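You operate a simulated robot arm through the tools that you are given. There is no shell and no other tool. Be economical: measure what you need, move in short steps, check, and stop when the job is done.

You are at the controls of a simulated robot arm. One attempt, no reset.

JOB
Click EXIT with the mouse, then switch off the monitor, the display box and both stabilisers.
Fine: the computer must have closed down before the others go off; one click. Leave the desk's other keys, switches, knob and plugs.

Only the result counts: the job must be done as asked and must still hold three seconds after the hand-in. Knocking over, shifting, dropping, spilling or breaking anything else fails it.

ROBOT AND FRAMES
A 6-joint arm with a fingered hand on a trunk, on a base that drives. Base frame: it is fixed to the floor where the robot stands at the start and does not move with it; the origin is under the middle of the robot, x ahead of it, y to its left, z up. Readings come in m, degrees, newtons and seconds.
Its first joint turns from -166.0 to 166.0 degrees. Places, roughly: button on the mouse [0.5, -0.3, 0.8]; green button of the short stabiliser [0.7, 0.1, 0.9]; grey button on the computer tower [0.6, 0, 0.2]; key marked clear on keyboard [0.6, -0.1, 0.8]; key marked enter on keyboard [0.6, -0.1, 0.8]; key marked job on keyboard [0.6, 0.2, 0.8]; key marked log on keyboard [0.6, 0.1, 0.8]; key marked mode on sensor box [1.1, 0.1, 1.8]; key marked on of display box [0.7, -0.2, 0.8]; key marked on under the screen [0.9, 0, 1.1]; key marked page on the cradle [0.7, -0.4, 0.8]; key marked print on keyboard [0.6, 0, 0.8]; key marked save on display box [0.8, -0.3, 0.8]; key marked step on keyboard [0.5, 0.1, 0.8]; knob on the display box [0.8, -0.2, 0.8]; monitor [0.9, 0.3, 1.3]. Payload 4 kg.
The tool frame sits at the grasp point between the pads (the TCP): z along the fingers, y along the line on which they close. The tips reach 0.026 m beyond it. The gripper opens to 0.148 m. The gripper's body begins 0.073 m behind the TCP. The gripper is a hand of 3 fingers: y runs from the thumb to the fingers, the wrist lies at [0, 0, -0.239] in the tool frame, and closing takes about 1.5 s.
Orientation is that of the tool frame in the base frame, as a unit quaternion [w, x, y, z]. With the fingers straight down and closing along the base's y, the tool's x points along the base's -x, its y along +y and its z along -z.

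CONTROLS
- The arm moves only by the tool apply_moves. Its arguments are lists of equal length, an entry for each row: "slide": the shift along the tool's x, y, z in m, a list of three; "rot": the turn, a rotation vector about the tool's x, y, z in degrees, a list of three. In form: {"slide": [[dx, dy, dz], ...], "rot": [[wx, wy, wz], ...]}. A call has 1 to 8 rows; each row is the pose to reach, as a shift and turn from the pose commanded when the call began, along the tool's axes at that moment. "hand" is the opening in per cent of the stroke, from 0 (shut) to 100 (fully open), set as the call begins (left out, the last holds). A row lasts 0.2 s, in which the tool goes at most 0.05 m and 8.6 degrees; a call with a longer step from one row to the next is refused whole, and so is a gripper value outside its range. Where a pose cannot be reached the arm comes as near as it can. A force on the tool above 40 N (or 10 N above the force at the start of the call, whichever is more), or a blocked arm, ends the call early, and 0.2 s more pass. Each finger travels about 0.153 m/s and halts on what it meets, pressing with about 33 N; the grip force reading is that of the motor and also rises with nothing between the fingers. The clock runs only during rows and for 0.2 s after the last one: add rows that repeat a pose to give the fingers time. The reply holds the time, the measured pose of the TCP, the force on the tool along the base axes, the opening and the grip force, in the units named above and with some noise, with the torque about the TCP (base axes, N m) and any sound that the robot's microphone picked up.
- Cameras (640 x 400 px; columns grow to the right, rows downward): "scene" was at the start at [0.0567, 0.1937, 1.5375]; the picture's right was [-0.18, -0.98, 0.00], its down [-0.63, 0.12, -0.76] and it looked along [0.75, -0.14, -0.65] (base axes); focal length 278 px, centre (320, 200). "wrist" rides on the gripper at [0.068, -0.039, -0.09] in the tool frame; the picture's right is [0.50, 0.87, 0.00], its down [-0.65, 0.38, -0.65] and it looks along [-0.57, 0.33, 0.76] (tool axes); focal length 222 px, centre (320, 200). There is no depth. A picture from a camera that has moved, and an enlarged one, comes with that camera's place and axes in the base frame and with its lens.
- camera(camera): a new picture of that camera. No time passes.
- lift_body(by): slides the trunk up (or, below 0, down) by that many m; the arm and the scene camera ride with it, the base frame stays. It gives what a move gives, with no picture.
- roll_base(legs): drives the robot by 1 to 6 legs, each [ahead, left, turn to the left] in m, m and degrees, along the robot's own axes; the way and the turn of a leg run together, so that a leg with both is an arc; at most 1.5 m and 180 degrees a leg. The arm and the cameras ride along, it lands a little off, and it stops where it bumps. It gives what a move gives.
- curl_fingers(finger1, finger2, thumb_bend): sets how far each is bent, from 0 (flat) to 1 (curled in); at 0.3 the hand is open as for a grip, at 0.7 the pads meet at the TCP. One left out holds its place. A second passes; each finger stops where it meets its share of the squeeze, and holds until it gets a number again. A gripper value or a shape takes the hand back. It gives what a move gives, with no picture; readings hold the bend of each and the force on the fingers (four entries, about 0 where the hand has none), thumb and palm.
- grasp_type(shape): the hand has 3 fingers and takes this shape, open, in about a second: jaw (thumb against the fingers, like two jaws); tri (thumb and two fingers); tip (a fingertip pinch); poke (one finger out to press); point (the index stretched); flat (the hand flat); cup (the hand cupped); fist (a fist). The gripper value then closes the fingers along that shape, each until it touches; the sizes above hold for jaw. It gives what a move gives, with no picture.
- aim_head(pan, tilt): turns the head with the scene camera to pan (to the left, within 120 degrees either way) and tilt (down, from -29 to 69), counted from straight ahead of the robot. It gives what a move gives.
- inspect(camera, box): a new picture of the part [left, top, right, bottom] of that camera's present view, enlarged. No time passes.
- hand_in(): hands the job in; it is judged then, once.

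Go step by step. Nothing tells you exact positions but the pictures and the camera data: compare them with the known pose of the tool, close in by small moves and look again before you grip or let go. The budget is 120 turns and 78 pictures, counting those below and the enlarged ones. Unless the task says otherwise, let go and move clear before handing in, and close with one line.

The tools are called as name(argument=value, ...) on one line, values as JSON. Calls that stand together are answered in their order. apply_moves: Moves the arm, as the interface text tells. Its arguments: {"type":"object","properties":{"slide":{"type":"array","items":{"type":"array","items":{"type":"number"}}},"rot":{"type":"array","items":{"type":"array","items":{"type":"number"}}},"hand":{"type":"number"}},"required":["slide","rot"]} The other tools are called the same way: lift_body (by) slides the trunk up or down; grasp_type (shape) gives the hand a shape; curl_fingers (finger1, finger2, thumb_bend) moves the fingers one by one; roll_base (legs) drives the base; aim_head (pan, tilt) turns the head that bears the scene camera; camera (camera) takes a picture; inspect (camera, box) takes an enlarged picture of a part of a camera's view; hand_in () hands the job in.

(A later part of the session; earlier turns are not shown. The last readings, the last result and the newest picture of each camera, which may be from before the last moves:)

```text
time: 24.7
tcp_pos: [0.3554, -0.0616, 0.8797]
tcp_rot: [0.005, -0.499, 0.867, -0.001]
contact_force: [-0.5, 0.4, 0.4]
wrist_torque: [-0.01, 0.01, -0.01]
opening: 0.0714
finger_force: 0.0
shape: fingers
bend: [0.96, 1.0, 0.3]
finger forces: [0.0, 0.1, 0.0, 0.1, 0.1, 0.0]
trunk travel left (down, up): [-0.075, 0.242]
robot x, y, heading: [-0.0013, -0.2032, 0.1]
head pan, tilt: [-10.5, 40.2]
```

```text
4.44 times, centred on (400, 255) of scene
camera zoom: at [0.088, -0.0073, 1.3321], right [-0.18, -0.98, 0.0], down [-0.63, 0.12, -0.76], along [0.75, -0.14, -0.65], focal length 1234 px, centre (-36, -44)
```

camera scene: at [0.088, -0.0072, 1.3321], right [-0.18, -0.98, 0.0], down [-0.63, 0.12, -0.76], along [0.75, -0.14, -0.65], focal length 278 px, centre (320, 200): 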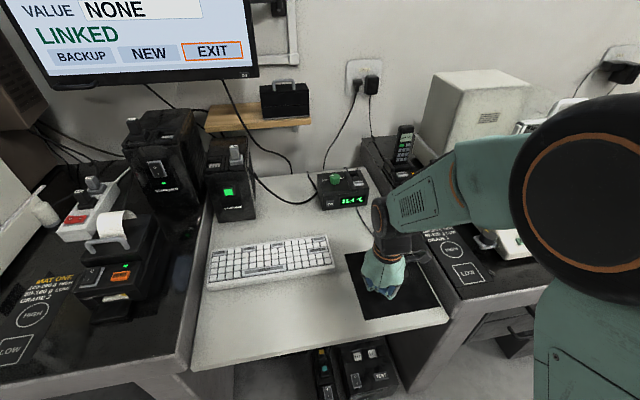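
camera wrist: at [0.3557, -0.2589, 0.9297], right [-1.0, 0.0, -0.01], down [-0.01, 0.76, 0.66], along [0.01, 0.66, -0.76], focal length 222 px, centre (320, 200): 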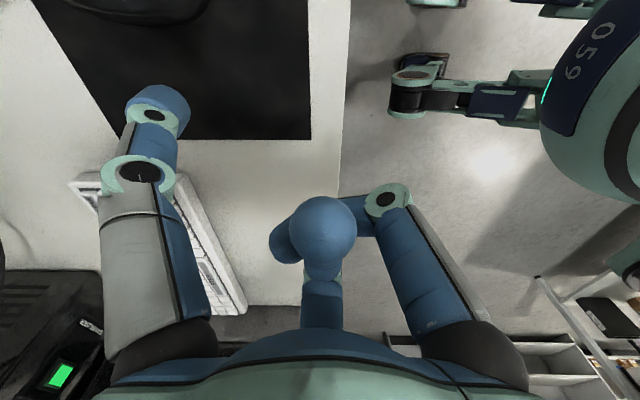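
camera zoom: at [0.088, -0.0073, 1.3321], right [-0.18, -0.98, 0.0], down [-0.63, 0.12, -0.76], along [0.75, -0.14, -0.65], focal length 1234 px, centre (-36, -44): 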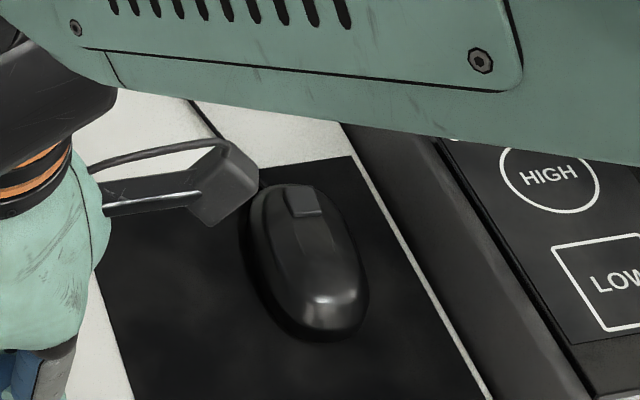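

The button patch is now near (0.502, −0.28). I'll swing the hand back so the thumb points right, where both cameras can see its tip over the button.

apply_moves(slide=[[0.0053, -0.024, 0.0], [0.0107, -0.048, 0.0], [0.016, -0.072, 0.0], [0.0213, -0.096, 0.0], [0.0267, -0.12, 0.0], [0.032, -0.144, 0.01], [0.0374, -0.168, 0.02], [0.0427, -0.192, 0.03]], rot=[[0, 0, 7.5], [0, 0, 15], [0, 0, 22.5], [0, 0, 30], [0, 0, 37.5], [0, 0, 45], [0, 0, 52.5], [0, 0, 60]])

camera(camera="wrist")

inspect(camera="scene", box=[340, 210, 460, 300])

```text
time: 26.5
tcp_pos: [0.5011, -0.1945, 0.849]
tcp_rot: [0.005, 0.001, 1.0, 0.001]
contact_force: [-0.3, 0.0, -0.1]
wrist_torque: [0.0, 0.01, -0.03]
opening: 0.0711
finger_force: 0.1
shape: fingers
bend: [0.96, 1.0, 0.3]
finger forces: [0.1, 0.0, 0.0, 0.1, 0.0, 0.1]
trunk travel left (down, up): [-0.075, 0.242]
robot x, y, heading: [-0.0014, -0.2033, 0.0]
head pan, tilt: [-10.5, 40.2]
```

```text
40 pictures are left
camera wrist: at [0.4336, -0.2334, 0.9397], right [-0.5, 0.87, 0.0], down [0.65, 0.38, 0.66], along [0.57, 0.33, -0.75], focal length 222 px, centre (320, 200)
```

wrist: 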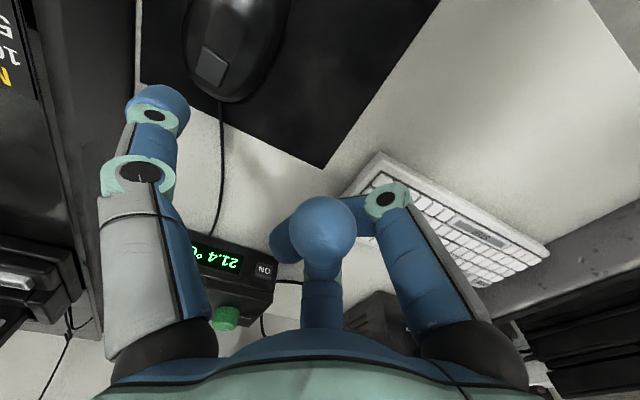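

```text
4.44 times, centred on (400, 255) of scene
camera zoom: at [0.0883, -0.0073, 1.3321], right [-0.18, -0.98, 0.0], down [-0.63, 0.12, -0.76], along [0.75, -0.14, -0.65], focal length 1234 px, centre (-36, -44)
```

zoom: 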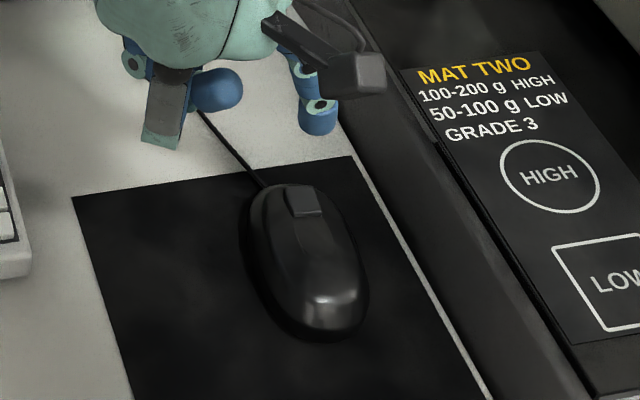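

Both cameras agree: button at about (0.504, −0.286, 0.75), thumb tip at about (0.501, −0.281, 0.823). I'll nudge over it and descend to just above, then check.

apply_moves(slide=[[-0.003, -0.005, 0.02], [-0.003, -0.005, 0.045], [-0.003, -0.005, 0.06], [-0.003, -0.005, 0.06]], rot=[[0, 0, 0], [0, 0, 0], [0, 0, 0], [0, 0, 0]])

inspect(camera="scene", box=[370, 220, 430, 265])

inspect(camera="wrist", box=[80, 40, 320, 190])

```text
time: 27.5
tcp_pos: [0.5038, -0.2004, 0.7898]
tcp_rot: [0.005, 0.0, 1.0, 0.001]
contact_force: [-0.6, 0.2, 0.6]
wrist_torque: [-0.04, -0.02, 0.0]
opening: 0.0711
finger_force: 0.4
shape: fingers
bend: [0.96, 1.0, 0.3]
finger forces: [0.0, 0.0, 0.0, 0.1, 0.3, 0.0]
trunk travel left (down, up): [-0.075, 0.242]
robot x, y, heading: [-0.0034, -0.2045, -0.4]
head pan, tilt: [-10.5, 40.2]
```

```text
8.89 times, centred on (400, 242) of scene
camera zoom: at [0.088, -0.0072, 1.3321], right [-0.18, -0.98, 0.0], down [-0.63, 0.12, -0.76], along [0.75, -0.14, -0.65], focal length 2468 px, centre (-391, -178)
```

zoom: 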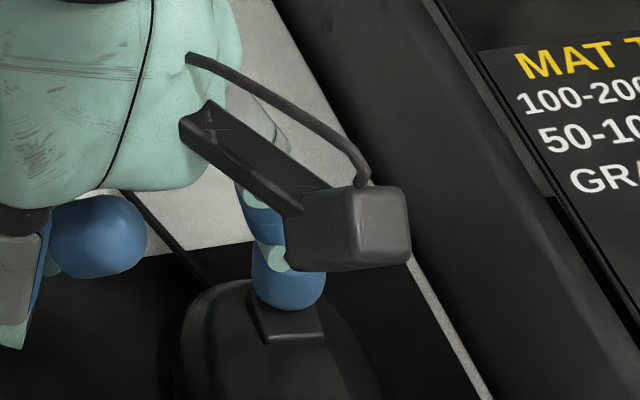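

```text
2.67 times, centred on (200, 115) of wrist
camera zoom: at [0.4369, -0.2385, 0.8802], right [-0.5, 0.87, 0.0], down [0.65, 0.38, 0.66], along [0.57, 0.33, -0.75], focal length 592 px, centre (640, 427)
```

zoom: 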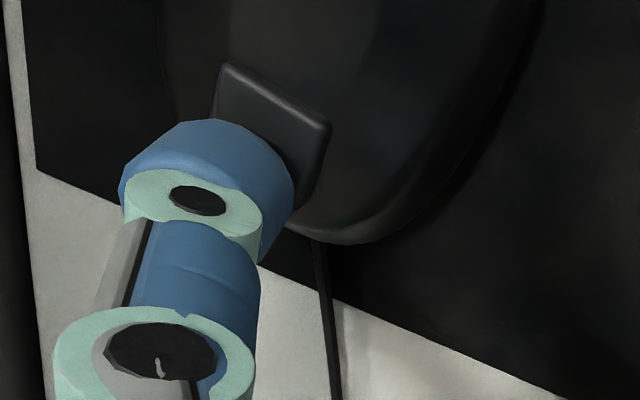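

The thumb tip is right over the button plate. Pressing down slowly, watching the force and sound.

apply_moves(slide=[[0, 0, 0.004], [0, 0, 0.008], [0, 0, 0.011], [0, 0, 0.013]], rot=[[0, 0, 0], [0, 0, 0], [0, 0, 0], [0, 0, 0]])

```text
time: 28.5
tcp_pos: [0.5038, -0.1987, 0.7781]
tcp_rot: [0.006, 0.0, 1.0, 0.001]
contact_force: [0.3, 4.3, 18.5]
wrist_torque: [-1.65, -0.03, 0.02]
opening: 0.0752
finger_force: 9.3
shape: fingers
bend: [0.96, 1.0, 0.27]
finger forces: [0.0, 0.0, 0.0, 0.1, 19.4, 0.1]
trunk travel left (down, up): [-0.075, 0.242]
robot x, y, heading: [-0.0021, -0.2016, 0.2]
head pan, tilt: [-10.5, 40.2]
heard: click
```

Heard a click. Releasing straight up and checking the screen and tower.

apply_moves(slide=[[0, 0, -0.02], [0, 0, -0.06], [0, 0, -0.1], [0, 0, -0.1]], rot=[[0, 0, 0], [0, 0, 0], [0, 0, 0], [0, 0, 0]])

camera(camera="scene")

```text
time: 29.5
tcp_pos: [0.5032, -0.2, 0.8777]
tcp_rot: [0.004, -0.001, 1.0, 0.001]
contact_force: [0.0, -0.2, -0.3]
wrist_torque: [0.04, -0.03, -0.01]
opening: 0.0712
finger_force: 0.2
shape: fingers
bend: [0.96, 1.0, 0.3]
finger forces: [0.0, 0.1, 0.1, 0.0, 0.0, 0.0]
trunk travel left (down, up): [-0.075, 0.242]
robot x, y, heading: [-0.0031, -0.1994, 0.2]
head pan, tilt: [-10.5, 40.2]
```

```text
36 pictures are left
camera scene: at [0.0881, -0.0072, 1.3321], right [-0.18, -0.98, 0.0], down [-0.63, 0.12, -0.76], along [0.75, -0.14, -0.65], focal length 278 px, centre (320, 200)
```

scene: 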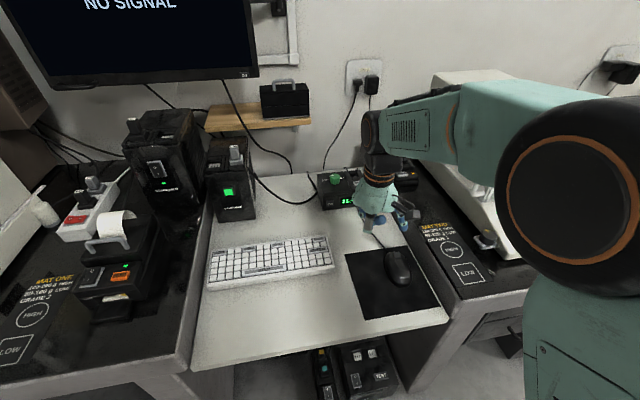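

The screen reads NO SIGNAL. Checking the equipment under the desk for a power light, and the display box.

inspect(camera="scene", box=[300, 335, 410, 400])

camera(camera="wrist")

```text
5.82 times, centred on (355, 368) of scene
camera zoom: at [0.0881, -0.0072, 1.3321], right [-0.18, -0.98, 0.0], down [-0.63, 0.12, -0.76], along [0.75, -0.14, -0.65], focal length 1616 px, centre (116, -774)
```

zoom: 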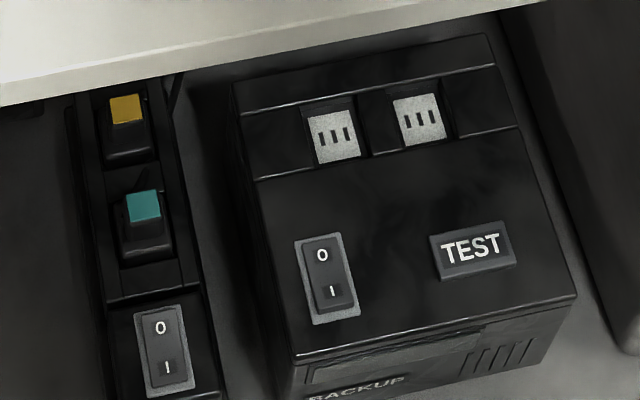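

```text
34 pictures are left
camera wrist: at [0.4356, -0.2383, 0.9675], right [-0.5, 0.87, 0.0], down [0.65, 0.38, 0.66], along [0.57, 0.33, -0.75], focal length 222 px, centre (320, 200)
```

wrist: 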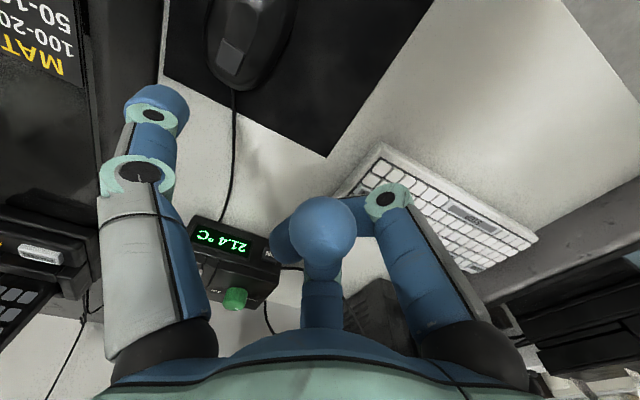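

Only the monitor shows NO SIGNAL, so the computer is down. The remaining controls all face forward (the ON key of the display box is near (0.731, −0.159, 0.76)), so I'll retract and turn the hand to point ahead with the thumb at the bottom.

apply_moves(slide=[[0.02, 0, -0.045], [0.04, 0, -0.09], [0.06, 0, -0.135], [0.09, 0, -0.17], [0.12, 0, -0.2], [0.13, 0, -0.22]], rot=[[0, 0, 0], [0, 0, 0], [0, 0, 0], [0, 0, 0], [0, 0, 0], [0, 0, 0]])

apply_moves(slide=[[0, 0, 0], [0, 0, 0], [0, 0, 0], [0, 0, 0], [0, 0, 0], [0, 0, 0], [0, 0, 0], [0, 0, 0]], rot=[[-4.62, -4.62, 4.62], [-9.24, -9.24, 9.24], [-13.86, -13.86, 13.86], [-18.48, -18.48, 18.48], [-23.1, -23.1, 23.1], [-27.72, -27.72, 27.72], [-32.34, -32.34, 32.34], [-36.96, -36.96, 36.96]])

apply_moves(slide=[[0, 0, 0], [0, 0, 0], [0, 0, 0], [0, 0, 0], [0, 0, 0], [0, 0, 0], [0, 0, 0], [0, 0, 0]], rot=[[-4.62, -4.62, 4.62], [-9.24, -9.24, 9.24], [-13.86, -13.86, 13.86], [-18.48, -18.48, 18.48], [-23.1, -23.1, 23.1], [-27.72, -27.72, 27.72], [-32.32, -32.32, 32.32], [-32.32, -32.32, 32.32]])

camera(camera="scene")

```text
time: 30.9
tcp_pos: [0.3707, -0.2007, 1.0974]
tcp_rot: [0.005, -0.001, 1.0, 0.0]
contact_force: [-0.9, 0.5, 0.1]
wrist_torque: [-0.03, 0.02, -0.03]
opening: 0.0712
finger_force: 0.0
shape: fingers
bend: [0.96, 1.0, 0.3]
finger forces: [0.0, 0.0, 0.0, 0.0, 0.0, 0.0]
trunk travel left (down, up): [-0.075, 0.242]
robot x, y, heading: [0.0025, -0.1975, -0.0]
head pan, tilt: [-10.5, 40.2]
```

```text
time: 32.7
tcp_pos: [0.371, -0.1993, 1.0967]
tcp_rot: [0.311, 0.306, 0.846, 0.307]
contact_force: [0.3, 0.6, -0.2]
wrist_torque: [0.01, 0.02, 0.01]
opening: 0.0709
finger_force: 0.0
shape: fingers
bend: [0.96, 1.0, 0.3]
finger forces: [0.0, 0.0, 0.1, 0.0, 0.0, 0.0]
trunk travel left (down, up): [-0.075, 0.242]
robot x, y, heading: [-0.0006, -0.1982, 0.2]
head pan, tilt: [-10.5, 40.2]
```

```text
time: 34.5
tcp_pos: [0.4083, -0.2131, 1.1184]
tcp_rot: [0.495, 0.491, 0.511, 0.502]
contact_force: [0.6, 0.1, -0.5]
wrist_torque: [-0.03, -0.01, 0.01]
opening: 0.0712
finger_force: 0.0
shape: fingers
bend: [0.96, 1.0, 0.3]
finger forces: [0.0, 0.0, 0.1, 0.0, 0.0, 0.0]
out of reach, approached as far as the arm can: row 5, 6, 7, 8
trunk travel left (down, up): [-0.075, 0.242]
robot x, y, heading: [-0.0025, -0.2027, -0.3]
head pan, tilt: [-10.5, 40.2]
```

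```text
33 pictures are left
camera scene: at [0.0881, -0.0073, 1.3321], right [-0.18, -0.98, 0.0], down [-0.63, 0.12, -0.76], along [0.75, -0.14, -0.65], focal length 278 px, centre (320, 200)
```

scene: 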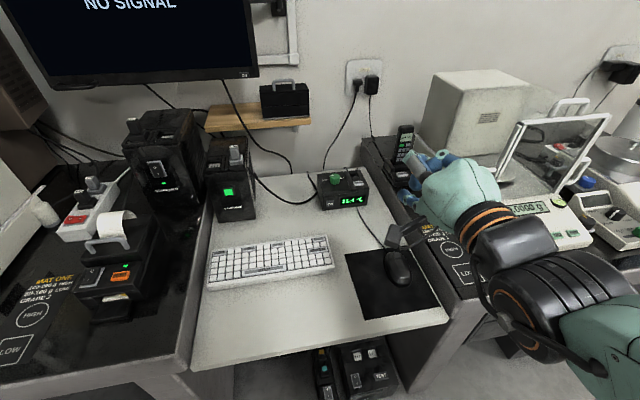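

The hand points ahead with the thumb low. Next I'll look closely at the monitor's key and the display box.

inspect(camera="scene", box=[200, 40, 280, 90])

inspect(camera="scene", box=[300, 160, 380, 215])

inspect(camera="scene", box=[120, 110, 264, 220])

```text
8.00 times, centred on (240, 65) of scene
camera zoom: at [0.0881, -0.0073, 1.3321], right [-0.18, -0.98, 0.0], down [-0.63, 0.12, -0.76], along [0.75, -0.14, -0.65], focal length 2222 px, centre (960, 1280)
```

zoom: 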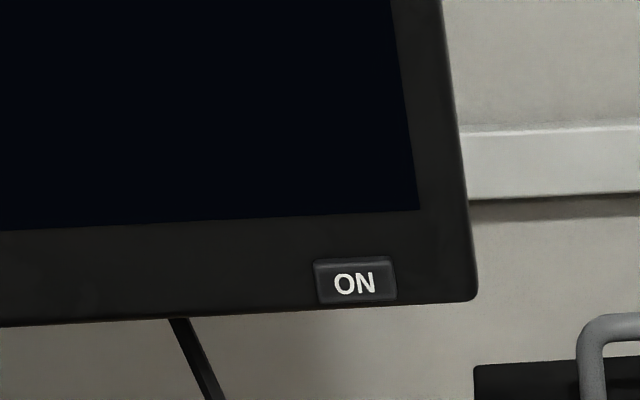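

```text
7.27 times, centred on (340, 188) of scene
camera zoom: at [0.0881, -0.0073, 1.3321], right [-0.18, -0.98, 0.0], down [-0.63, 0.12, -0.76], along [0.75, -0.14, -0.65], focal length 2020 px, centre (174, 291)
```

zoom: 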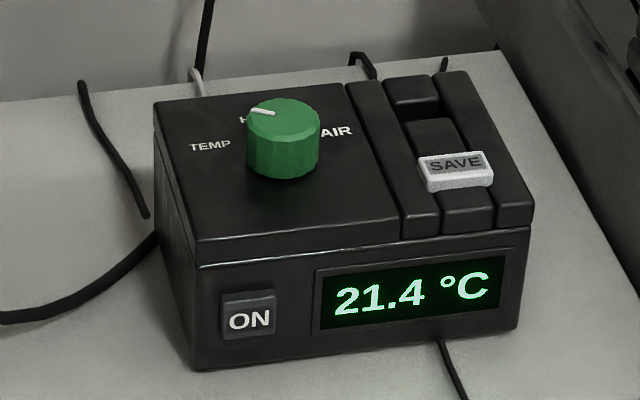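

```text
3.64 times, centred on (192, 165) of scene
camera zoom: at [0.0881, -0.0073, 1.3321], right [-0.18, -0.98, 0.0], down [-0.63, 0.12, -0.76], along [0.75, -0.14, -0.65], focal length 1010 px, centre (786, 327)
```

zoom: 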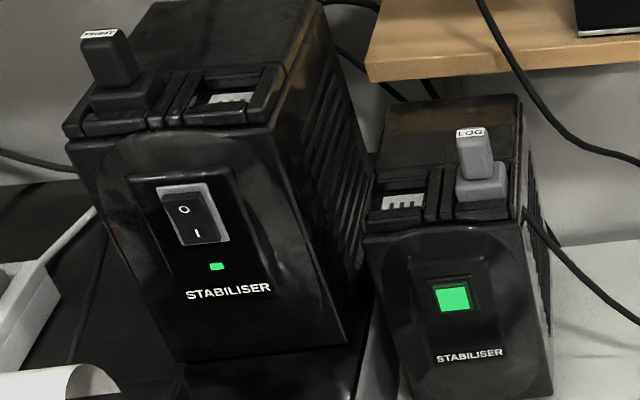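

Triangulated: monitor ON (0.880, 0.048, 1.112), display box ON (0.731, −0.159, 0.76), green button (0.722, 0.131, 0.856), rocker (0.735, 0.287, 0.941). The base must drive closer, so I look down at the clearance to the desk first.

aim_head(pan=0, tilt=69)

camera(camera="scene")

```text
time: 35.4
tcp_pos: [0.4073, -0.2137, 1.1196]
tcp_rot: [0.493, 0.492, 0.512, 0.503]
contact_force: [0.6, -0.1, 0.1]
wrist_torque: [0.02, 0.0, 0.0]
opening: 0.0713
finger_force: 0.1
shape: fingers
bend: [0.96, 1.0, 0.3]
finger forces: [0.0, 0.0, 0.0, 0.1, 0.1, 0.0]
trunk travel left (down, up): [-0.075, 0.242]
robot x, y, heading: [0.0023, -0.199, 0.1]
head pan, tilt: [0.0, 68.8]
```

```text
29 pictures are left
camera scene: at [0.0605, 0.0082, 1.2963], right [0.0, -1.0, 0.0], down [-0.93, 0.0, -0.36], along [0.36, 0.0, -0.93], focal length 278 px, centre (320, 200)
```

scene: 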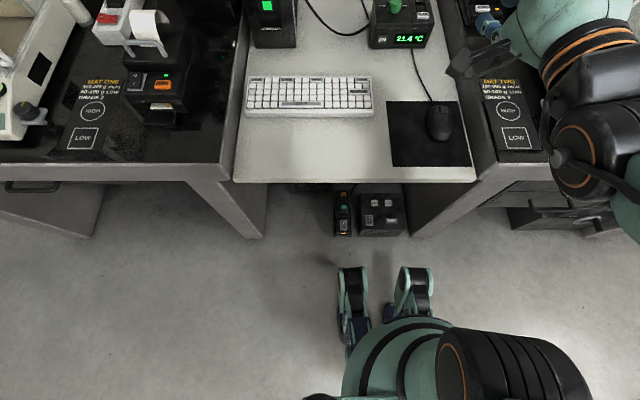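

The base front is at about x 0.2 and the nearest obstacle (floor units) at about 0.37, so driving 0.13 m ahead is safe. Then I'll bring the hand toward the display box.

roll_base(legs=[[0.13, 0, 0]])

aim_head(pan=-5, tilt=45)

```text
time: 36.9
tcp_pos: [0.5232, -0.2133, 1.1186]
tcp_rot: [0.495, 0.491, 0.511, 0.502]
contact_force: [1.3, 0.2, 0.0]
wrist_torque: [-0.01, 0.01, -0.01]
opening: 0.0711
finger_force: 0.0
shape: fingers
bend: [0.96, 1.0, 0.3]
finger forces: [0.0, 0.1, 0.0, 0.0, 0.0, 0.0]
trunk travel left (down, up): [-0.075, 0.242]
robot x, y, heading: [0.1128, -0.2021, -0.1]
head pan, tilt: [0.0, 68.8]
stopped in leg 1: the robot was blocked; the commanded pose is now the measured one
```

```text
time: 37.7
tcp_pos: [0.5226, -0.214, 1.1197]
tcp_rot: [0.495, 0.492, 0.512, 0.502]
contact_force: [-0.4, -0.1, 0.3]
wrist_torque: [0.0, -0.01, -0.04]
opening: 0.0714
finger_force: 0.0
shape: fingers
bend: [0.96, 1.0, 0.3]
finger forces: [0.0, 0.0, 0.0, 0.0, 0.1, 0.0]
trunk travel left (down, up): [-0.075, 0.242]
robot x, y, heading: [0.1169, -0.1982, -0.2]
head pan, tilt: [-5.0, 45.0]
```

It bumped at 0.115, so I'll back off 2 cm and check nothing was disturbed.

roll_base(legs=[[-0.02, 0, 0]])

camera(camera="scene")

```text
time: 38.5
tcp_pos: [0.5024, -0.2136, 1.1205]
tcp_rot: [0.495, 0.491, 0.511, 0.503]
contact_force: [-0.9, 0.8, -0.6]
wrist_torque: [0.02, -0.04, -0.02]
opening: 0.0712
finger_force: 0.1
shape: fingers
bend: [0.96, 1.0, 0.3]
finger forces: [0.0, 0.0, 0.0, 0.0, 0.0, 0.1]
trunk travel left (down, up): [-0.075, 0.242]
robot x, y, heading: [0.0961, -0.2019, -0.4]
head pan, tilt: [-5.0, 45.0]
```

```text
28 pictures are left
camera scene: at [0.1802, 0.0011, 1.3252], right [-0.09, -1.0, 0.0], down [-0.7, 0.06, -0.71], along [0.7, -0.06, -0.71], focal length 278 px, centre (320, 200)
```

scene: 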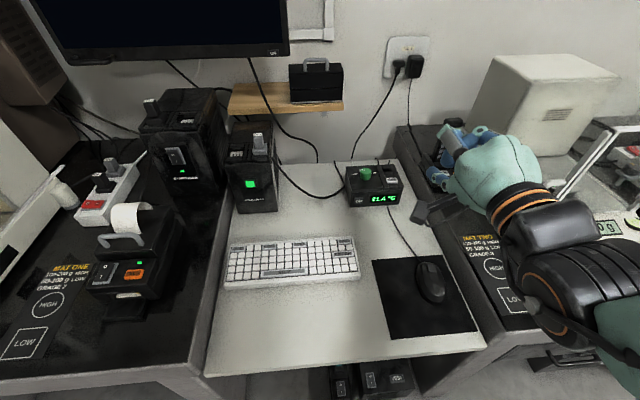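

Nothing disturbed. I'll bring the hand down toward the display box with a 25° downward pitch, so the forearm keeps clear of the bench.

apply_moves(slide=[[0.015, -0.035, 0.015], [0.03, -0.07, 0.03], [0.044, -0.105, 0.045], [0.05, -0.14, 0.06], [0.055, -0.18, 0.09], [0.055, -0.215, 0.12], [0.055, -0.237, 0.16], [0.055, -0.237, 0.175]], rot=[[6, 0, 0], [12, 0, 0], [18, 0, 0], [25, 0, 0], [25, 0, 0], [25, 0, 0], [25, 0, 0], [25, 0, 0]])

camera(camera="scene")

camera(camera="wrist")

```text
refused: row 5 steps farther than a row can; nothing moved
```

```text
27 pictures are left
camera scene: at [0.1802, 0.0011, 1.3252], right [-0.09, -1.0, 0.0], down [-0.7, 0.06, -0.71], along [0.7, -0.06, -0.71], focal length 278 px, centre (320, 200)
```

scene: 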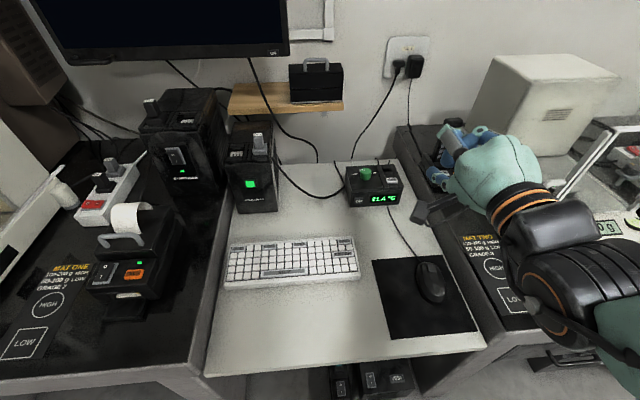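

```text
26 pictures are left
camera wrist: at [0.4107, -0.1492, 1.081], right [-0.01, 0.51, 0.86], down [-0.63, -0.67, 0.39], along [0.77, -0.54, 0.33], focal length 222 px, centre (320, 200)
```

wrist: 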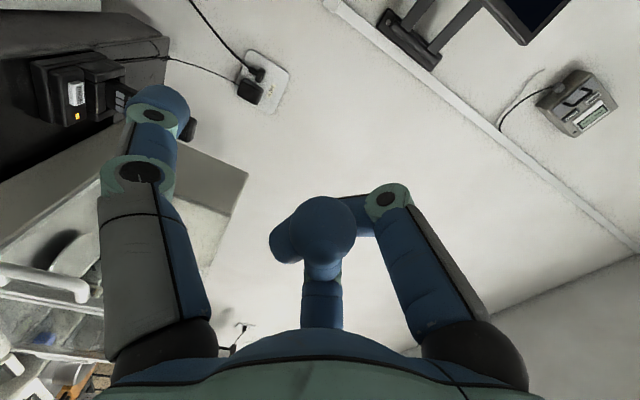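

One step was slightly too long; repeating with finer rows.

apply_moves(slide=[[0.01, -0.035, 0.015], [0.02, -0.07, 0.03], [0.03, -0.105, 0.045], [0.04, -0.14, 0.06], [0.05, -0.175, 0.08], [0.055, -0.21, 0.105], [0.055, -0.237, 0.14], [0.055, -0.237, 0.17]], rot=[[6, 0, 0], [12, 0, 0], [18, 0, 0], [25, 0, 0], [25, 0, 0], [25, 0, 0], [25, 0, 0], [25, 0, 0]])

```text
time: 40.3
tcp_pos: [0.6165, -0.2328, 0.8996]
tcp_rot: [0.373, 0.584, 0.611, 0.384]
contact_force: [-0.6, 0.1, 0.0]
wrist_torque: [0.01, -0.01, 0.0]
opening: 0.0711
finger_force: 0.1
shape: fingers
bend: [0.96, 1.0, 0.3]
finger forces: [0.0, 0.0, 0.0, 0.0, 0.0, 0.0]
out of reach, approached as far as the arm can: row 1, 2, 3, 4, 5, 6, 7, 8
trunk travel left (down, up): [-0.075, 0.242]
robot x, y, heading: [0.0947, -0.2006, -0.3]
head pan, tilt: [-5.0, 45.0]
```

The arm runs short on the left side in this posture, so I'll shift the base left by 7.5 cm instead, and then look.

roll_base(legs=[[0, 0.075, 0]])

camera(camera="scene")

```text
time: 41.4
tcp_pos: [0.617, -0.1569, 0.8997]
tcp_rot: [0.372, 0.584, 0.611, 0.383]
contact_force: [-0.7, 0.6, -0.4]
wrist_torque: [0.01, -0.03, 0.01]
opening: 0.0712
finger_force: 0.1
shape: fingers
bend: [0.96, 1.0, 0.3]
finger forces: [0.0, 0.0, 0.1, 0.0, 0.0, 0.0]
trunk travel left (down, up): [-0.075, 0.242]
robot x, y, heading: [0.0984, -0.1262, -0.1]
head pan, tilt: [-5.0, 45.0]
```

```text
25 pictures are left
camera scene: at [0.181, 0.0761, 1.325], right [-0.09, -1.0, 0.0], down [-0.7, 0.06, -0.71], along [0.7, -0.06, -0.71], focal length 278 px, centre (320, 200)
```

scene: 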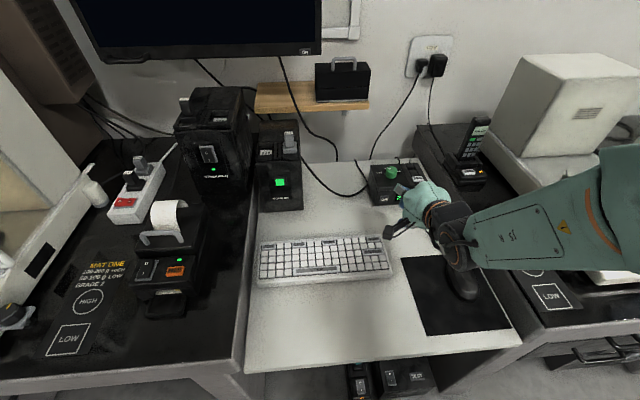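

The hand now aims straight at the ON key. Advancing to a standoff about 3 cm from it.

apply_moves(slide=[[0, -0.003, 0.025], [0, -0.006, 0.05], [0, -0.009, 0.075], [0, -0.0115, 0.093], [0, -0.0115, 0.093]], rot=[[0, 0, 0], [0, 0, 0], [0, 0, 0], [0, 0, 0], [0, 0, 0]])

inspect(camera="scene", box=[360, 150, 460, 212])

camera(camera="wrist")

```text
time: 42.6
tcp_pos: [0.6965, -0.164, 0.8517]
tcp_rot: [0.369, 0.583, 0.613, 0.386]
contact_force: [-0.2, 0.2, 0.3]
wrist_torque: [-0.02, -0.01, -0.02]
opening: 0.0712
finger_force: 0.2
shape: fingers
bend: [0.96, 1.0, 0.3]
finger forces: [0.1, 0.0, 0.1, 0.1, 0.0, 0.0]
out of reach, approached as far as the arm can: row 2, 3, 4, 5
trunk travel left (down, up): [-0.075, 0.242]
robot x, y, heading: [0.0935, -0.1244, 0.0]
head pan, tilt: [-5.0, 45.0]
```

```text
6.40 times, centred on (410, 181) of scene
camera zoom: at [0.181, 0.0754, 1.3252], right [-0.09, -1.0, 0.0], down [-0.7, 0.06, -0.71], along [0.7, -0.06, -0.71], focal length 1777 px, centre (-256, 322)
```

zoom: 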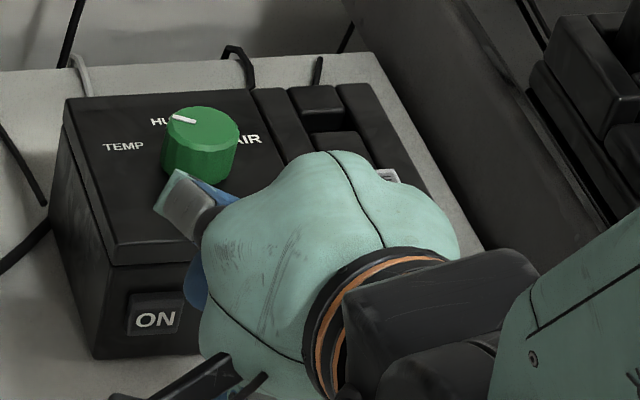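

```text
23 pictures are left
camera wrist: at [0.5955, -0.1016, 0.856], right [0.35, 0.52, 0.78], down [-0.39, -0.67, 0.63], along [0.85, -0.53, -0.03], focal length 222 px, centre (320, 200)
```

wrist: 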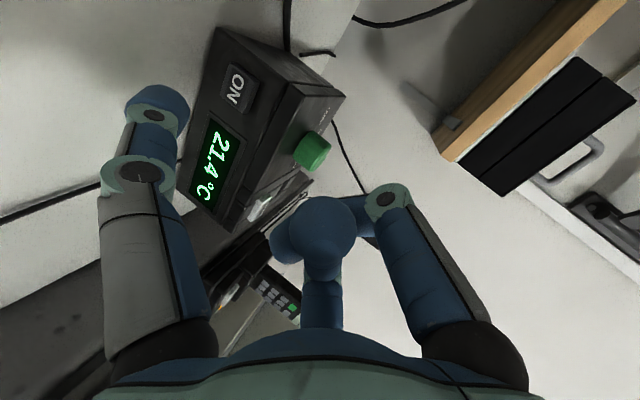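

ON is confirmed at (0.731, −0.158, 0.76) with the thumb tip about 4.5 cm short and slightly right. I'll level the hand to 12° pitch (more room from the knob) and yaw a bit left to ease the wrist.

apply_moves(slide=[[0.001, -0.001, -0.001], [0.003, -0.002, -0.002], [0.004, -0.0033, -0.0024], [0.004, -0.0033, -0.0024]], rot=[[-4.3, 4.5, -2.1], [-8.6, 9, -4.2], [-13, 13.6, -6.3], [-13, 13.6, -6.3]])

camera(camera="wrist")

```text
time: 43.6
tcp_pos: [0.6929, -0.1601, 0.8498]
tcp_rot: [0.381, 0.455, 0.635, 0.495]
contact_force: [0.4, -0.5, -0.4]
wrist_torque: [-0.01, 0.01, 0.01]
opening: 0.0711
finger_force: 0.0
shape: fingers
bend: [0.96, 1.0, 0.3]
finger forces: [0.1, 0.0, 0.0, 0.0, 0.0, 0.0]
trunk travel left (down, up): [-0.075, 0.242]
robot x, y, heading: [0.094, -0.1274, -0.1]
head pan, tilt: [-5.0, 45.0]
```

```text
22 pictures are left
camera wrist: at [0.5807, -0.1252, 0.8298], right [0.03, 0.56, 0.83], down [-0.34, -0.77, 0.53], along [0.94, -0.3, 0.17], focal length 222 px, centre (320, 200)
```

wrist: 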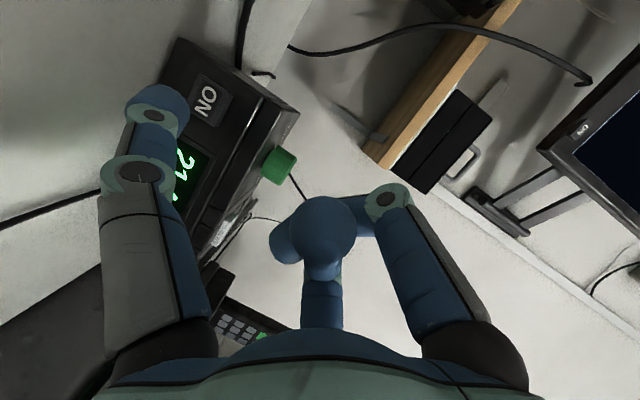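

Tip is at (0.700, −0.161, 0.761), the key at (0.731, −0.158, 0.761). Advancing straight to the key's face.

apply_moves(slide=[[-0.0021, 0.0033, 0.0147], [-0.0047, 0.0051, 0.0231], [-0.0056, 0.0057, 0.026], [-0.0056, 0.0057, 0.026]], rot=[[0, 0, 0], [0, 0, 0], [0, 0, 0], [0, 0, 0]])

inspect(camera="scene", box=[360, 150, 460, 212])

inspect(camera="wrist", box=[80, 30, 320, 180])

```text
time: 44.6
tcp_pos: [0.7187, -0.1583, 0.8497]
tcp_rot: [0.381, 0.456, 0.634, 0.495]
contact_force: [0.0, 0.2, 0.1]
wrist_torque: [0.0, 0.03, 0.0]
opening: 0.0712
finger_force: 0.1
shape: fingers
bend: [0.96, 1.0, 0.3]
finger forces: [0.0, 0.0, 0.0, 0.0, 0.1, 0.0]
trunk travel left (down, up): [-0.075, 0.242]
robot x, y, heading: [0.0987, -0.1283, 0.2]
head pan, tilt: [-5.0, 45.0]
```

```text
6.40 times, centred on (410, 181) of scene
camera zoom: at [0.181, 0.0754, 1.3251], right [-0.09, -1.0, 0.0], down [-0.7, 0.06, -0.71], along [0.7, -0.06, -0.71], focal length 1777 px, centre (-256, 322)
```

zoom: 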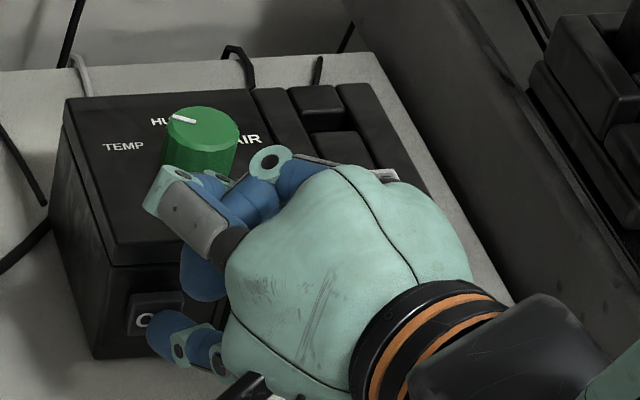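

```text
2.67 times, centred on (200, 105) of wrist
camera zoom: at [0.608, -0.1223, 0.8298], right [0.03, 0.56, 0.83], down [-0.34, -0.77, 0.53], along [0.94, -0.3, 0.17], focal length 592 px, centre (640, 453)
```

zoom: 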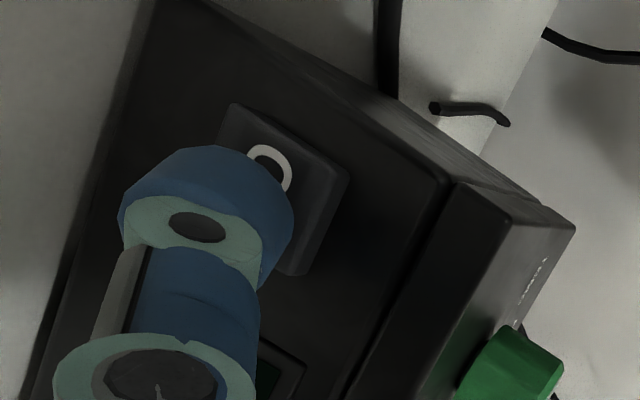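

The thumb tip is right before the ON key. Pressing gently in small steps.

apply_moves(slide=[[-0.0009, 0.0006, 0.0028], [-0.0018, 0.0012, 0.0056], [-0.0024, 0.0016, 0.0075]], rot=[[0, 0, 0], [0, 0, 0], [0, 0, 0]])

```text
time: 45.4
tcp_pos: [0.7264, -0.1579, 0.8498]
tcp_rot: [0.38, 0.456, 0.635, 0.495]
contact_force: [-3.0, 0.5, 0.9]
wrist_torque: [0.06, 0.28, -0.04]
opening: 0.072
finger_force: 1.3
shape: fingers
bend: [0.96, 1.0, 0.29]
finger forces: [0.0, 0.1, 0.1, 0.1, 3.6, 0.0]
trunk travel left (down, up): [-0.075, 0.242]
robot x, y, heading: [0.0976, -0.1249, -0.2]
head pan, tilt: [-5.0, 45.0]
heard: click
```

Click heard at under 4 N. Backing straight off and checking the display.

apply_moves(slide=[[0.006, -0.004, -0.0187], [0.015, -0.01, -0.0467], [0.024, -0.016, -0.0747], [0.024, 0.02, -0.0747], [0.024, 0.065, -0.0747], [0.024, 0.11, -0.0747], [0.024, 0.11, -0.0747]], rot=[[0, 0, 0], [0, 0, 0], [0, 0, 0], [0, 0, 0], [0, 0, 0], [0, 0, 0], [0, 0, 0]])

camera(camera="scene")

```text
time: 47.0
tcp_pos: [0.672, -0.1456, 0.9754]
tcp_rot: [0.38, 0.455, 0.635, 0.495]
contact_force: [1.3, 0.1, -1.1]
wrist_torque: [-0.04, 0.03, -0.01]
opening: 0.0713
finger_force: 0.1
shape: fingers
bend: [0.96, 1.0, 0.3]
finger forces: [0.1, 0.0, 0.0, 0.0, 0.1, 0.0]
trunk travel left (down, up): [-0.075, 0.242]
robot x, y, heading: [0.0945, -0.1275, 0.1]
head pan, tilt: [-5.0, 45.0]
```

```text
19 pictures are left
camera scene: at [0.1811, 0.0754, 1.3251], right [-0.09, -1.0, 0.0], down [-0.7, 0.06, -0.71], along [0.7, -0.06, -0.71], focal length 278 px, centre (320, 200)
```

scene: 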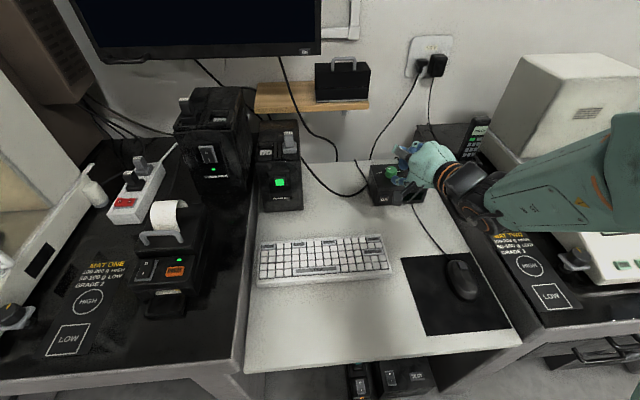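

The display box is off. Next the monitor (before the stabilisers): raise and retract the hand, then shift the base left 0.17 m.

apply_moves(slide=[[0.0025, 0.033, -0.02], [0.005, 0.066, -0.04], [0.0075, 0.099, -0.06], [0.0099, 0.131, -0.0786], [0.0099, 0.131, -0.0786]], rot=[[0, 0, 0], [0, 0, 0], [0, 0, 0], [0, 0, 0], [0, 0, 0]])

roll_base(legs=[[0, 0.17, 0]])

camera(camera="wrist")

```text
time: 48.2
tcp_pos: [0.6226, -0.1463, 1.1184]
tcp_rot: [0.381, 0.455, 0.634, 0.495]
contact_force: [1.0, -0.1, 0.6]
wrist_torque: [-0.01, -0.01, -0.01]
opening: 0.0713
finger_force: 0.1
shape: fingers
bend: [0.96, 1.0, 0.3]
finger forces: [0.0, 0.1, 0.0, 0.1, 0.0, 0.1]
trunk travel left (down, up): [-0.075, 0.242]
robot x, y, heading: [0.096, -0.1239, 0.3]
head pan, tilt: [-5.0, 45.0]
```

```text
time: 49.6
tcp_pos: [0.6234, 0.0241, 1.1182]
tcp_rot: [0.381, 0.457, 0.634, 0.495]
contact_force: [0.0, 0.0, 0.5]
wrist_torque: [0.02, -0.02, 0.02]
opening: 0.0713
finger_force: 0.1
shape: fingers
bend: [0.96, 1.0, 0.3]
finger forces: [0.0, 0.0, 0.0, 0.0, 0.1, 0.0]
trunk travel left (down, up): [-0.075, 0.242]
robot x, y, heading: [0.0985, 0.0452, -0.4]
head pan, tilt: [-5.0, 45.0]
```

```text
18 pictures are left
camera wrist: at [0.5115, 0.06, 1.098], right [0.03, 0.56, 0.83], down [-0.34, -0.77, 0.53], along [0.94, -0.3, 0.17], focal length 222 px, centre (320, 200)
```

wrist: 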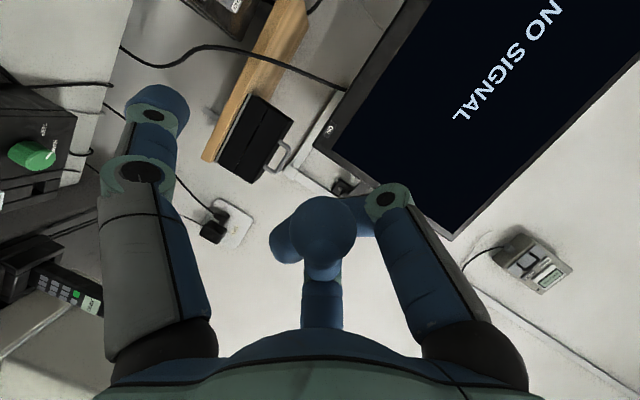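

The monitor's ON key confirms at (0.880, 0.049, 1.113). I'll pitch the hand 15° upward so that only the thumb can reach the bezel, and move to a 4 cm standoff.

apply_moves(slide=[[-0.0046, 0.0174, 0.025], [-0.0092, 0.0349, 0.05], [-0.0138, 0.0523, 0.075], [-0.0184, 0.0697, 0.1], [-0.023, 0.0872, 0.125], [-0.0276, 0.1046, 0.1497], [-0.0276, 0.1046, 0.1497]], rot=[[-6.7, -0.7, -2], [-13.4, -1.4, -4], [-20, -2, -6], [-26.7, -2.7, -7.9], [-26.7, -2.7, -7.9], [-26.7, -2.7, -7.9], [-26.7, -2.7, -7.9]])

camera(camera="wrist")

```text
time: 51.2
tcp_pos: [0.7916, 0.05, 1.1875]
tcp_rot: [0.524, 0.322, 0.524, 0.59]
contact_force: [0.1, 0.9, 1.0]
wrist_torque: [-0.02, -0.01, 0.04]
opening: 0.0714
finger_force: 0.1
shape: fingers
bend: [0.96, 1.0, 0.3]
finger forces: [0.0, 0.1, 0.0, 0.0, 0.0, 0.0]
trunk travel left (down, up): [-0.075, 0.242]
robot x, y, heading: [0.0956, 0.0414, -0.2]
head pan, tilt: [-5.0, 45.0]
```

```text
17 pictures are left
camera wrist: at [0.7029, 0.085, 1.1173], right [-0.36, 0.56, 0.74], down [-0.55, -0.77, 0.31], along [0.75, -0.3, 0.59], focal length 222 px, centre (320, 200)
```

wrist: 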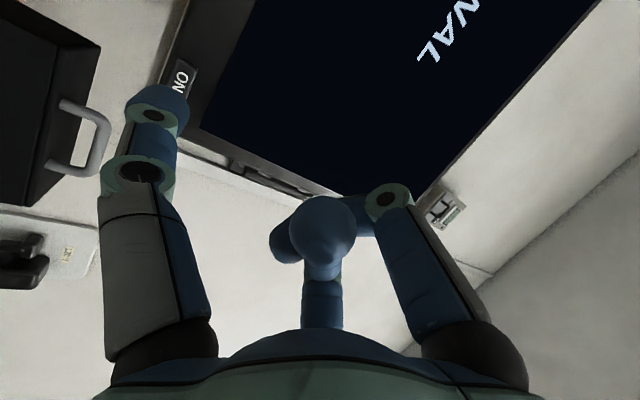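

The tip is 4 cm in front of the key and aligned. Advancing gently to it.

apply_moves(slide=[[-0.0018, -0.0042, 0.0139], [-0.005, -0.0078, 0.026], [-0.0062, -0.0092, 0.0306], [-0.007, -0.0101, 0.0338]], rot=[[0, 0, 0], [0, 0, 0], [0, 0, 0], [0, 0, 0]])

inspect(camera="wrist", box=[80, 30, 320, 180])

```text
time: 52.2
tcp_pos: [0.8277, 0.0512, 1.187]
tcp_rot: [0.523, 0.323, 0.523, 0.59]
contact_force: [-0.8, 0.2, -0.7]
wrist_torque: [-0.01, 0.03, 0.01]
opening: 0.071
finger_force: 0.1
shape: fingers
bend: [0.96, 1.0, 0.3]
finger forces: [0.0, 0.0, 0.0, 0.1, 0.0, 0.0]
trunk travel left (down, up): [-0.075, 0.242]
robot x, y, heading: [0.0943, 0.0436, -0.1]
head pan, tilt: [-5.0, 45.0]
```

```text
2.67 times, centred on (200, 105) of wrist
camera zoom: at [0.7391, 0.0871, 1.1174], right [-0.36, 0.56, 0.74], down [-0.55, -0.77, 0.31], along [0.75, -0.3, 0.59], focal length 592 px, centre (640, 453)
```

zoom: 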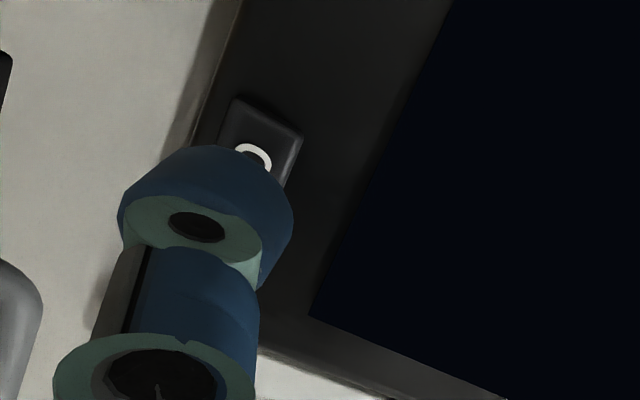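

Slightly to the right of the key's centre; I'll shift 5 mm left and press in small steps.

apply_moves(slide=[[0.0048, 0.0005, 0.0014], [0.0038, -0.0006, 0.0051], [0.0031, -0.0015, 0.0079], [0.0026, -0.002, 0.0098]], rot=[[0, 0, 0], [0, 0, 0], [0, 0, 0], [0, 0, 0]])

```text
time: 53.2
tcp_pos: [0.8371, 0.0566, 1.1874]
tcp_rot: [0.523, 0.323, 0.523, 0.59]
contact_force: [0.0, 0.0, -0.3]
wrist_torque: [-0.02, 0.0, -0.01]
opening: 0.0712
finger_force: 0.0
shape: fingers
bend: [0.96, 1.0, 0.3]
finger forces: [0.1, 0.0, 0.1, 0.0, 0.0, 0.0]
trunk travel left (down, up): [-0.075, 0.242]
robot x, y, heading: [0.0963, 0.0477, -0.0]
head pan, tilt: [-5.0, 45.0]
```

No contact yet; continuing a few millimetres.

apply_moves(slide=[[-0.0005, -0.0006, 0.0019], [-0.001, -0.0011, 0.0037], [-0.0015, -0.0017, 0.0056]], rot=[[0, 0, 0], [0, 0, 0], [0, 0, 0]])

```text
time: 54.0
tcp_pos: [0.8424, 0.0565, 1.1884]
tcp_rot: [0.524, 0.323, 0.523, 0.589]
contact_force: [-1.4, -0.3, 0.3]
wrist_torque: [-0.06, 0.1, -0.05]
opening: 0.0711
finger_force: 1.1
shape: fingers
bend: [0.96, 1.0, 0.3]
finger forces: [0.0, 0.1, 0.0, 0.0, 1.4, 0.1]
trunk travel left (down, up): [-0.075, 0.242]
robot x, y, heading: [0.0931, 0.043, -0.1]
head pan, tilt: [-5.0, 45.0]
heard: click
```

Click heard. Backing off and checking the screen.

apply_moves(slide=[[0.0098, 0.0112, -0.0371], [0.0196, 0.0224, -0.0742], [0.0294, 0.0336, -0.1113], [0.0392, 0.0448, -0.1485], [0.0392, 0.0448, -0.1485]], rot=[[0, 0, 0], [0, 0, 0], [0, 0, 0], [0, 0, 0], [0, 0, 0]])

camera(camera="wrist")

```text
time: 55.2
tcp_pos: [0.6819, 0.0568, 1.188]
tcp_rot: [0.524, 0.322, 0.524, 0.59]
contact_force: [-0.6, -0.4, 0.0]
wrist_torque: [0.04, -0.04, -0.05]
opening: 0.0715
finger_force: 0.1
shape: fingers
bend: [0.96, 1.0, 0.3]
finger forces: [0.0, 0.0, 0.0, 0.0, 0.0, 0.0]
trunk travel left (down, up): [-0.075, 0.242]
robot x, y, heading: [0.0984, 0.0409, 0.1]
head pan, tilt: [-5.0, 45.0]
```

```text
15 pictures are left
camera wrist: at [0.5942, 0.0925, 1.1176], right [-0.36, 0.56, 0.74], down [-0.55, -0.77, 0.31], along [0.75, -0.3, 0.59], focal length 222 px, centre (320, 200)
```

wrist: 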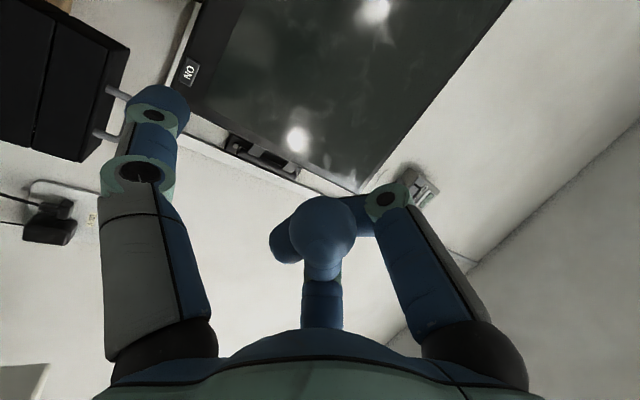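

The monitor is off. Now the short stabiliser's green button: shift the base 7.5 cm left, then lower the hand to a standoff in front of it.

roll_base(legs=[[0, 0.075, 0]])

apply_moves(slide=[[0.0085, -0.038, -0.0157], [0.017, -0.0761, -0.0314], [0.0256, -0.1142, -0.0471], [0.0341, -0.1523, -0.0628], [0.0426, -0.1903, -0.0785], [0.0511, -0.2284, -0.0942], [0.0511, -0.2284, -0.0942]], rot=[[4.7, 0.5, 1.4], [9.5, 1, 2.8], [9.5, 1, 2.8], [9.5, 1, 2.8], [9.5, 1, 2.8], [9.5, 1, 2.8], [9.5, 1, 2.8]])

camera(camera="wrist")

```text
time: 56.3
tcp_pos: [0.683, 0.1309, 1.1885]
tcp_rot: [0.524, 0.322, 0.524, 0.59]
contact_force: [-0.6, -0.2, 0.9]
wrist_torque: [0.02, 0.0, 0.01]
opening: 0.0711
finger_force: 0.0
shape: fingers
bend: [0.96, 1.0, 0.3]
finger forces: [0.1, 0.1, 0.0, 0.0, 0.1, 0.0]
trunk travel left (down, up): [-0.075, 0.242]
robot x, y, heading: [0.097, 0.1157, -0.2]
head pan, tilt: [-5.0, 45.0]
```

```text
time: 57.9
tcp_pos: [0.6553, 0.1124, 0.9581]
tcp_rot: [0.467, 0.375, 0.568, 0.564]
contact_force: [0.4, -0.5, 0.7]
wrist_torque: [-0.01, -0.01, -0.01]
opening: 0.0713
finger_force: 0.1
shape: fingers
bend: [0.96, 1.0, 0.3]
finger forces: [0.1, 0.0, 0.1, 0.1, 0.1, 0.0]
out of reach, approached as far as the arm can: row 5, 6, 7
trunk travel left (down, up): [-0.075, 0.242]
robot x, y, heading: [0.097, 0.1184, -0.3]
head pan, tilt: [-5.0, 45.0]
```

```text
14 pictures are left
camera wrist: at [0.5538, 0.1469, 0.9048], right [-0.23, 0.55, 0.81], down [-0.48, -0.78, 0.4], along [0.85, -0.29, 0.44], focal length 222 px, centre (320, 200)
```

wrist: 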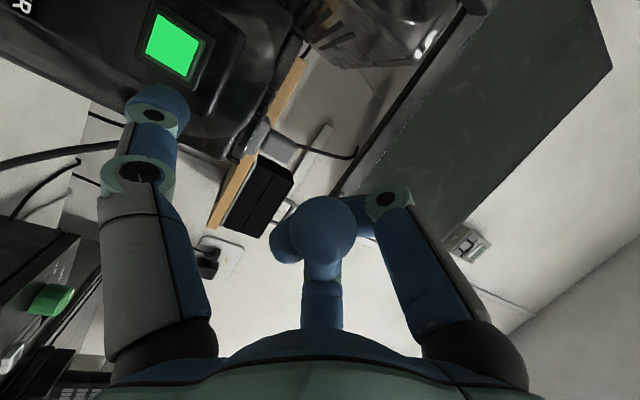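

Short of reach at the bottom; the button confirms at (0.722, 0.133, 0.858). Lowering the trunk a little and stepping the base left 2 cm will give the arm slack.

lift_body(by=-0.045)

roll_base(legs=[[0, 0.025, 0]])

```text
time: 58.8
tcp_pos: [0.6654, 0.1118, 0.9016]
tcp_rot: [0.463, 0.379, 0.572, 0.561]
contact_force: [-1.0, -0.3, -0.1]
wrist_torque: [-0.02, 0.0, 0.0]
opening: 0.0711
finger_force: 0.1
shape: fingers
bend: [0.96, 1.0, 0.3]
finger forces: [0.0, 0.0, 0.0, 0.0, 0.1, 0.0]
trunk travel left (down, up): [-0.03, 0.287]
robot x, y, heading: [0.0973, 0.1176, 0.0]
head pan, tilt: [-5.0, 45.0]
```

```text
time: 59.6
tcp_pos: [0.6664, 0.1364, 0.9004]
tcp_rot: [0.462, 0.38, 0.572, 0.561]
contact_force: [-0.3, -0.6, 0.0]
wrist_torque: [0.01, 0.0, 0.01]
opening: 0.0713
finger_force: 0.1
shape: fingers
bend: [0.96, 1.0, 0.3]
finger forces: [0.0, 0.0, 0.0, 0.0, 0.0, 0.0]
trunk travel left (down, up): [-0.03, 0.287]
robot x, y, heading: [0.0967, 0.1477, -0.0]
head pan, tilt: [-5.0, 45.0]
```

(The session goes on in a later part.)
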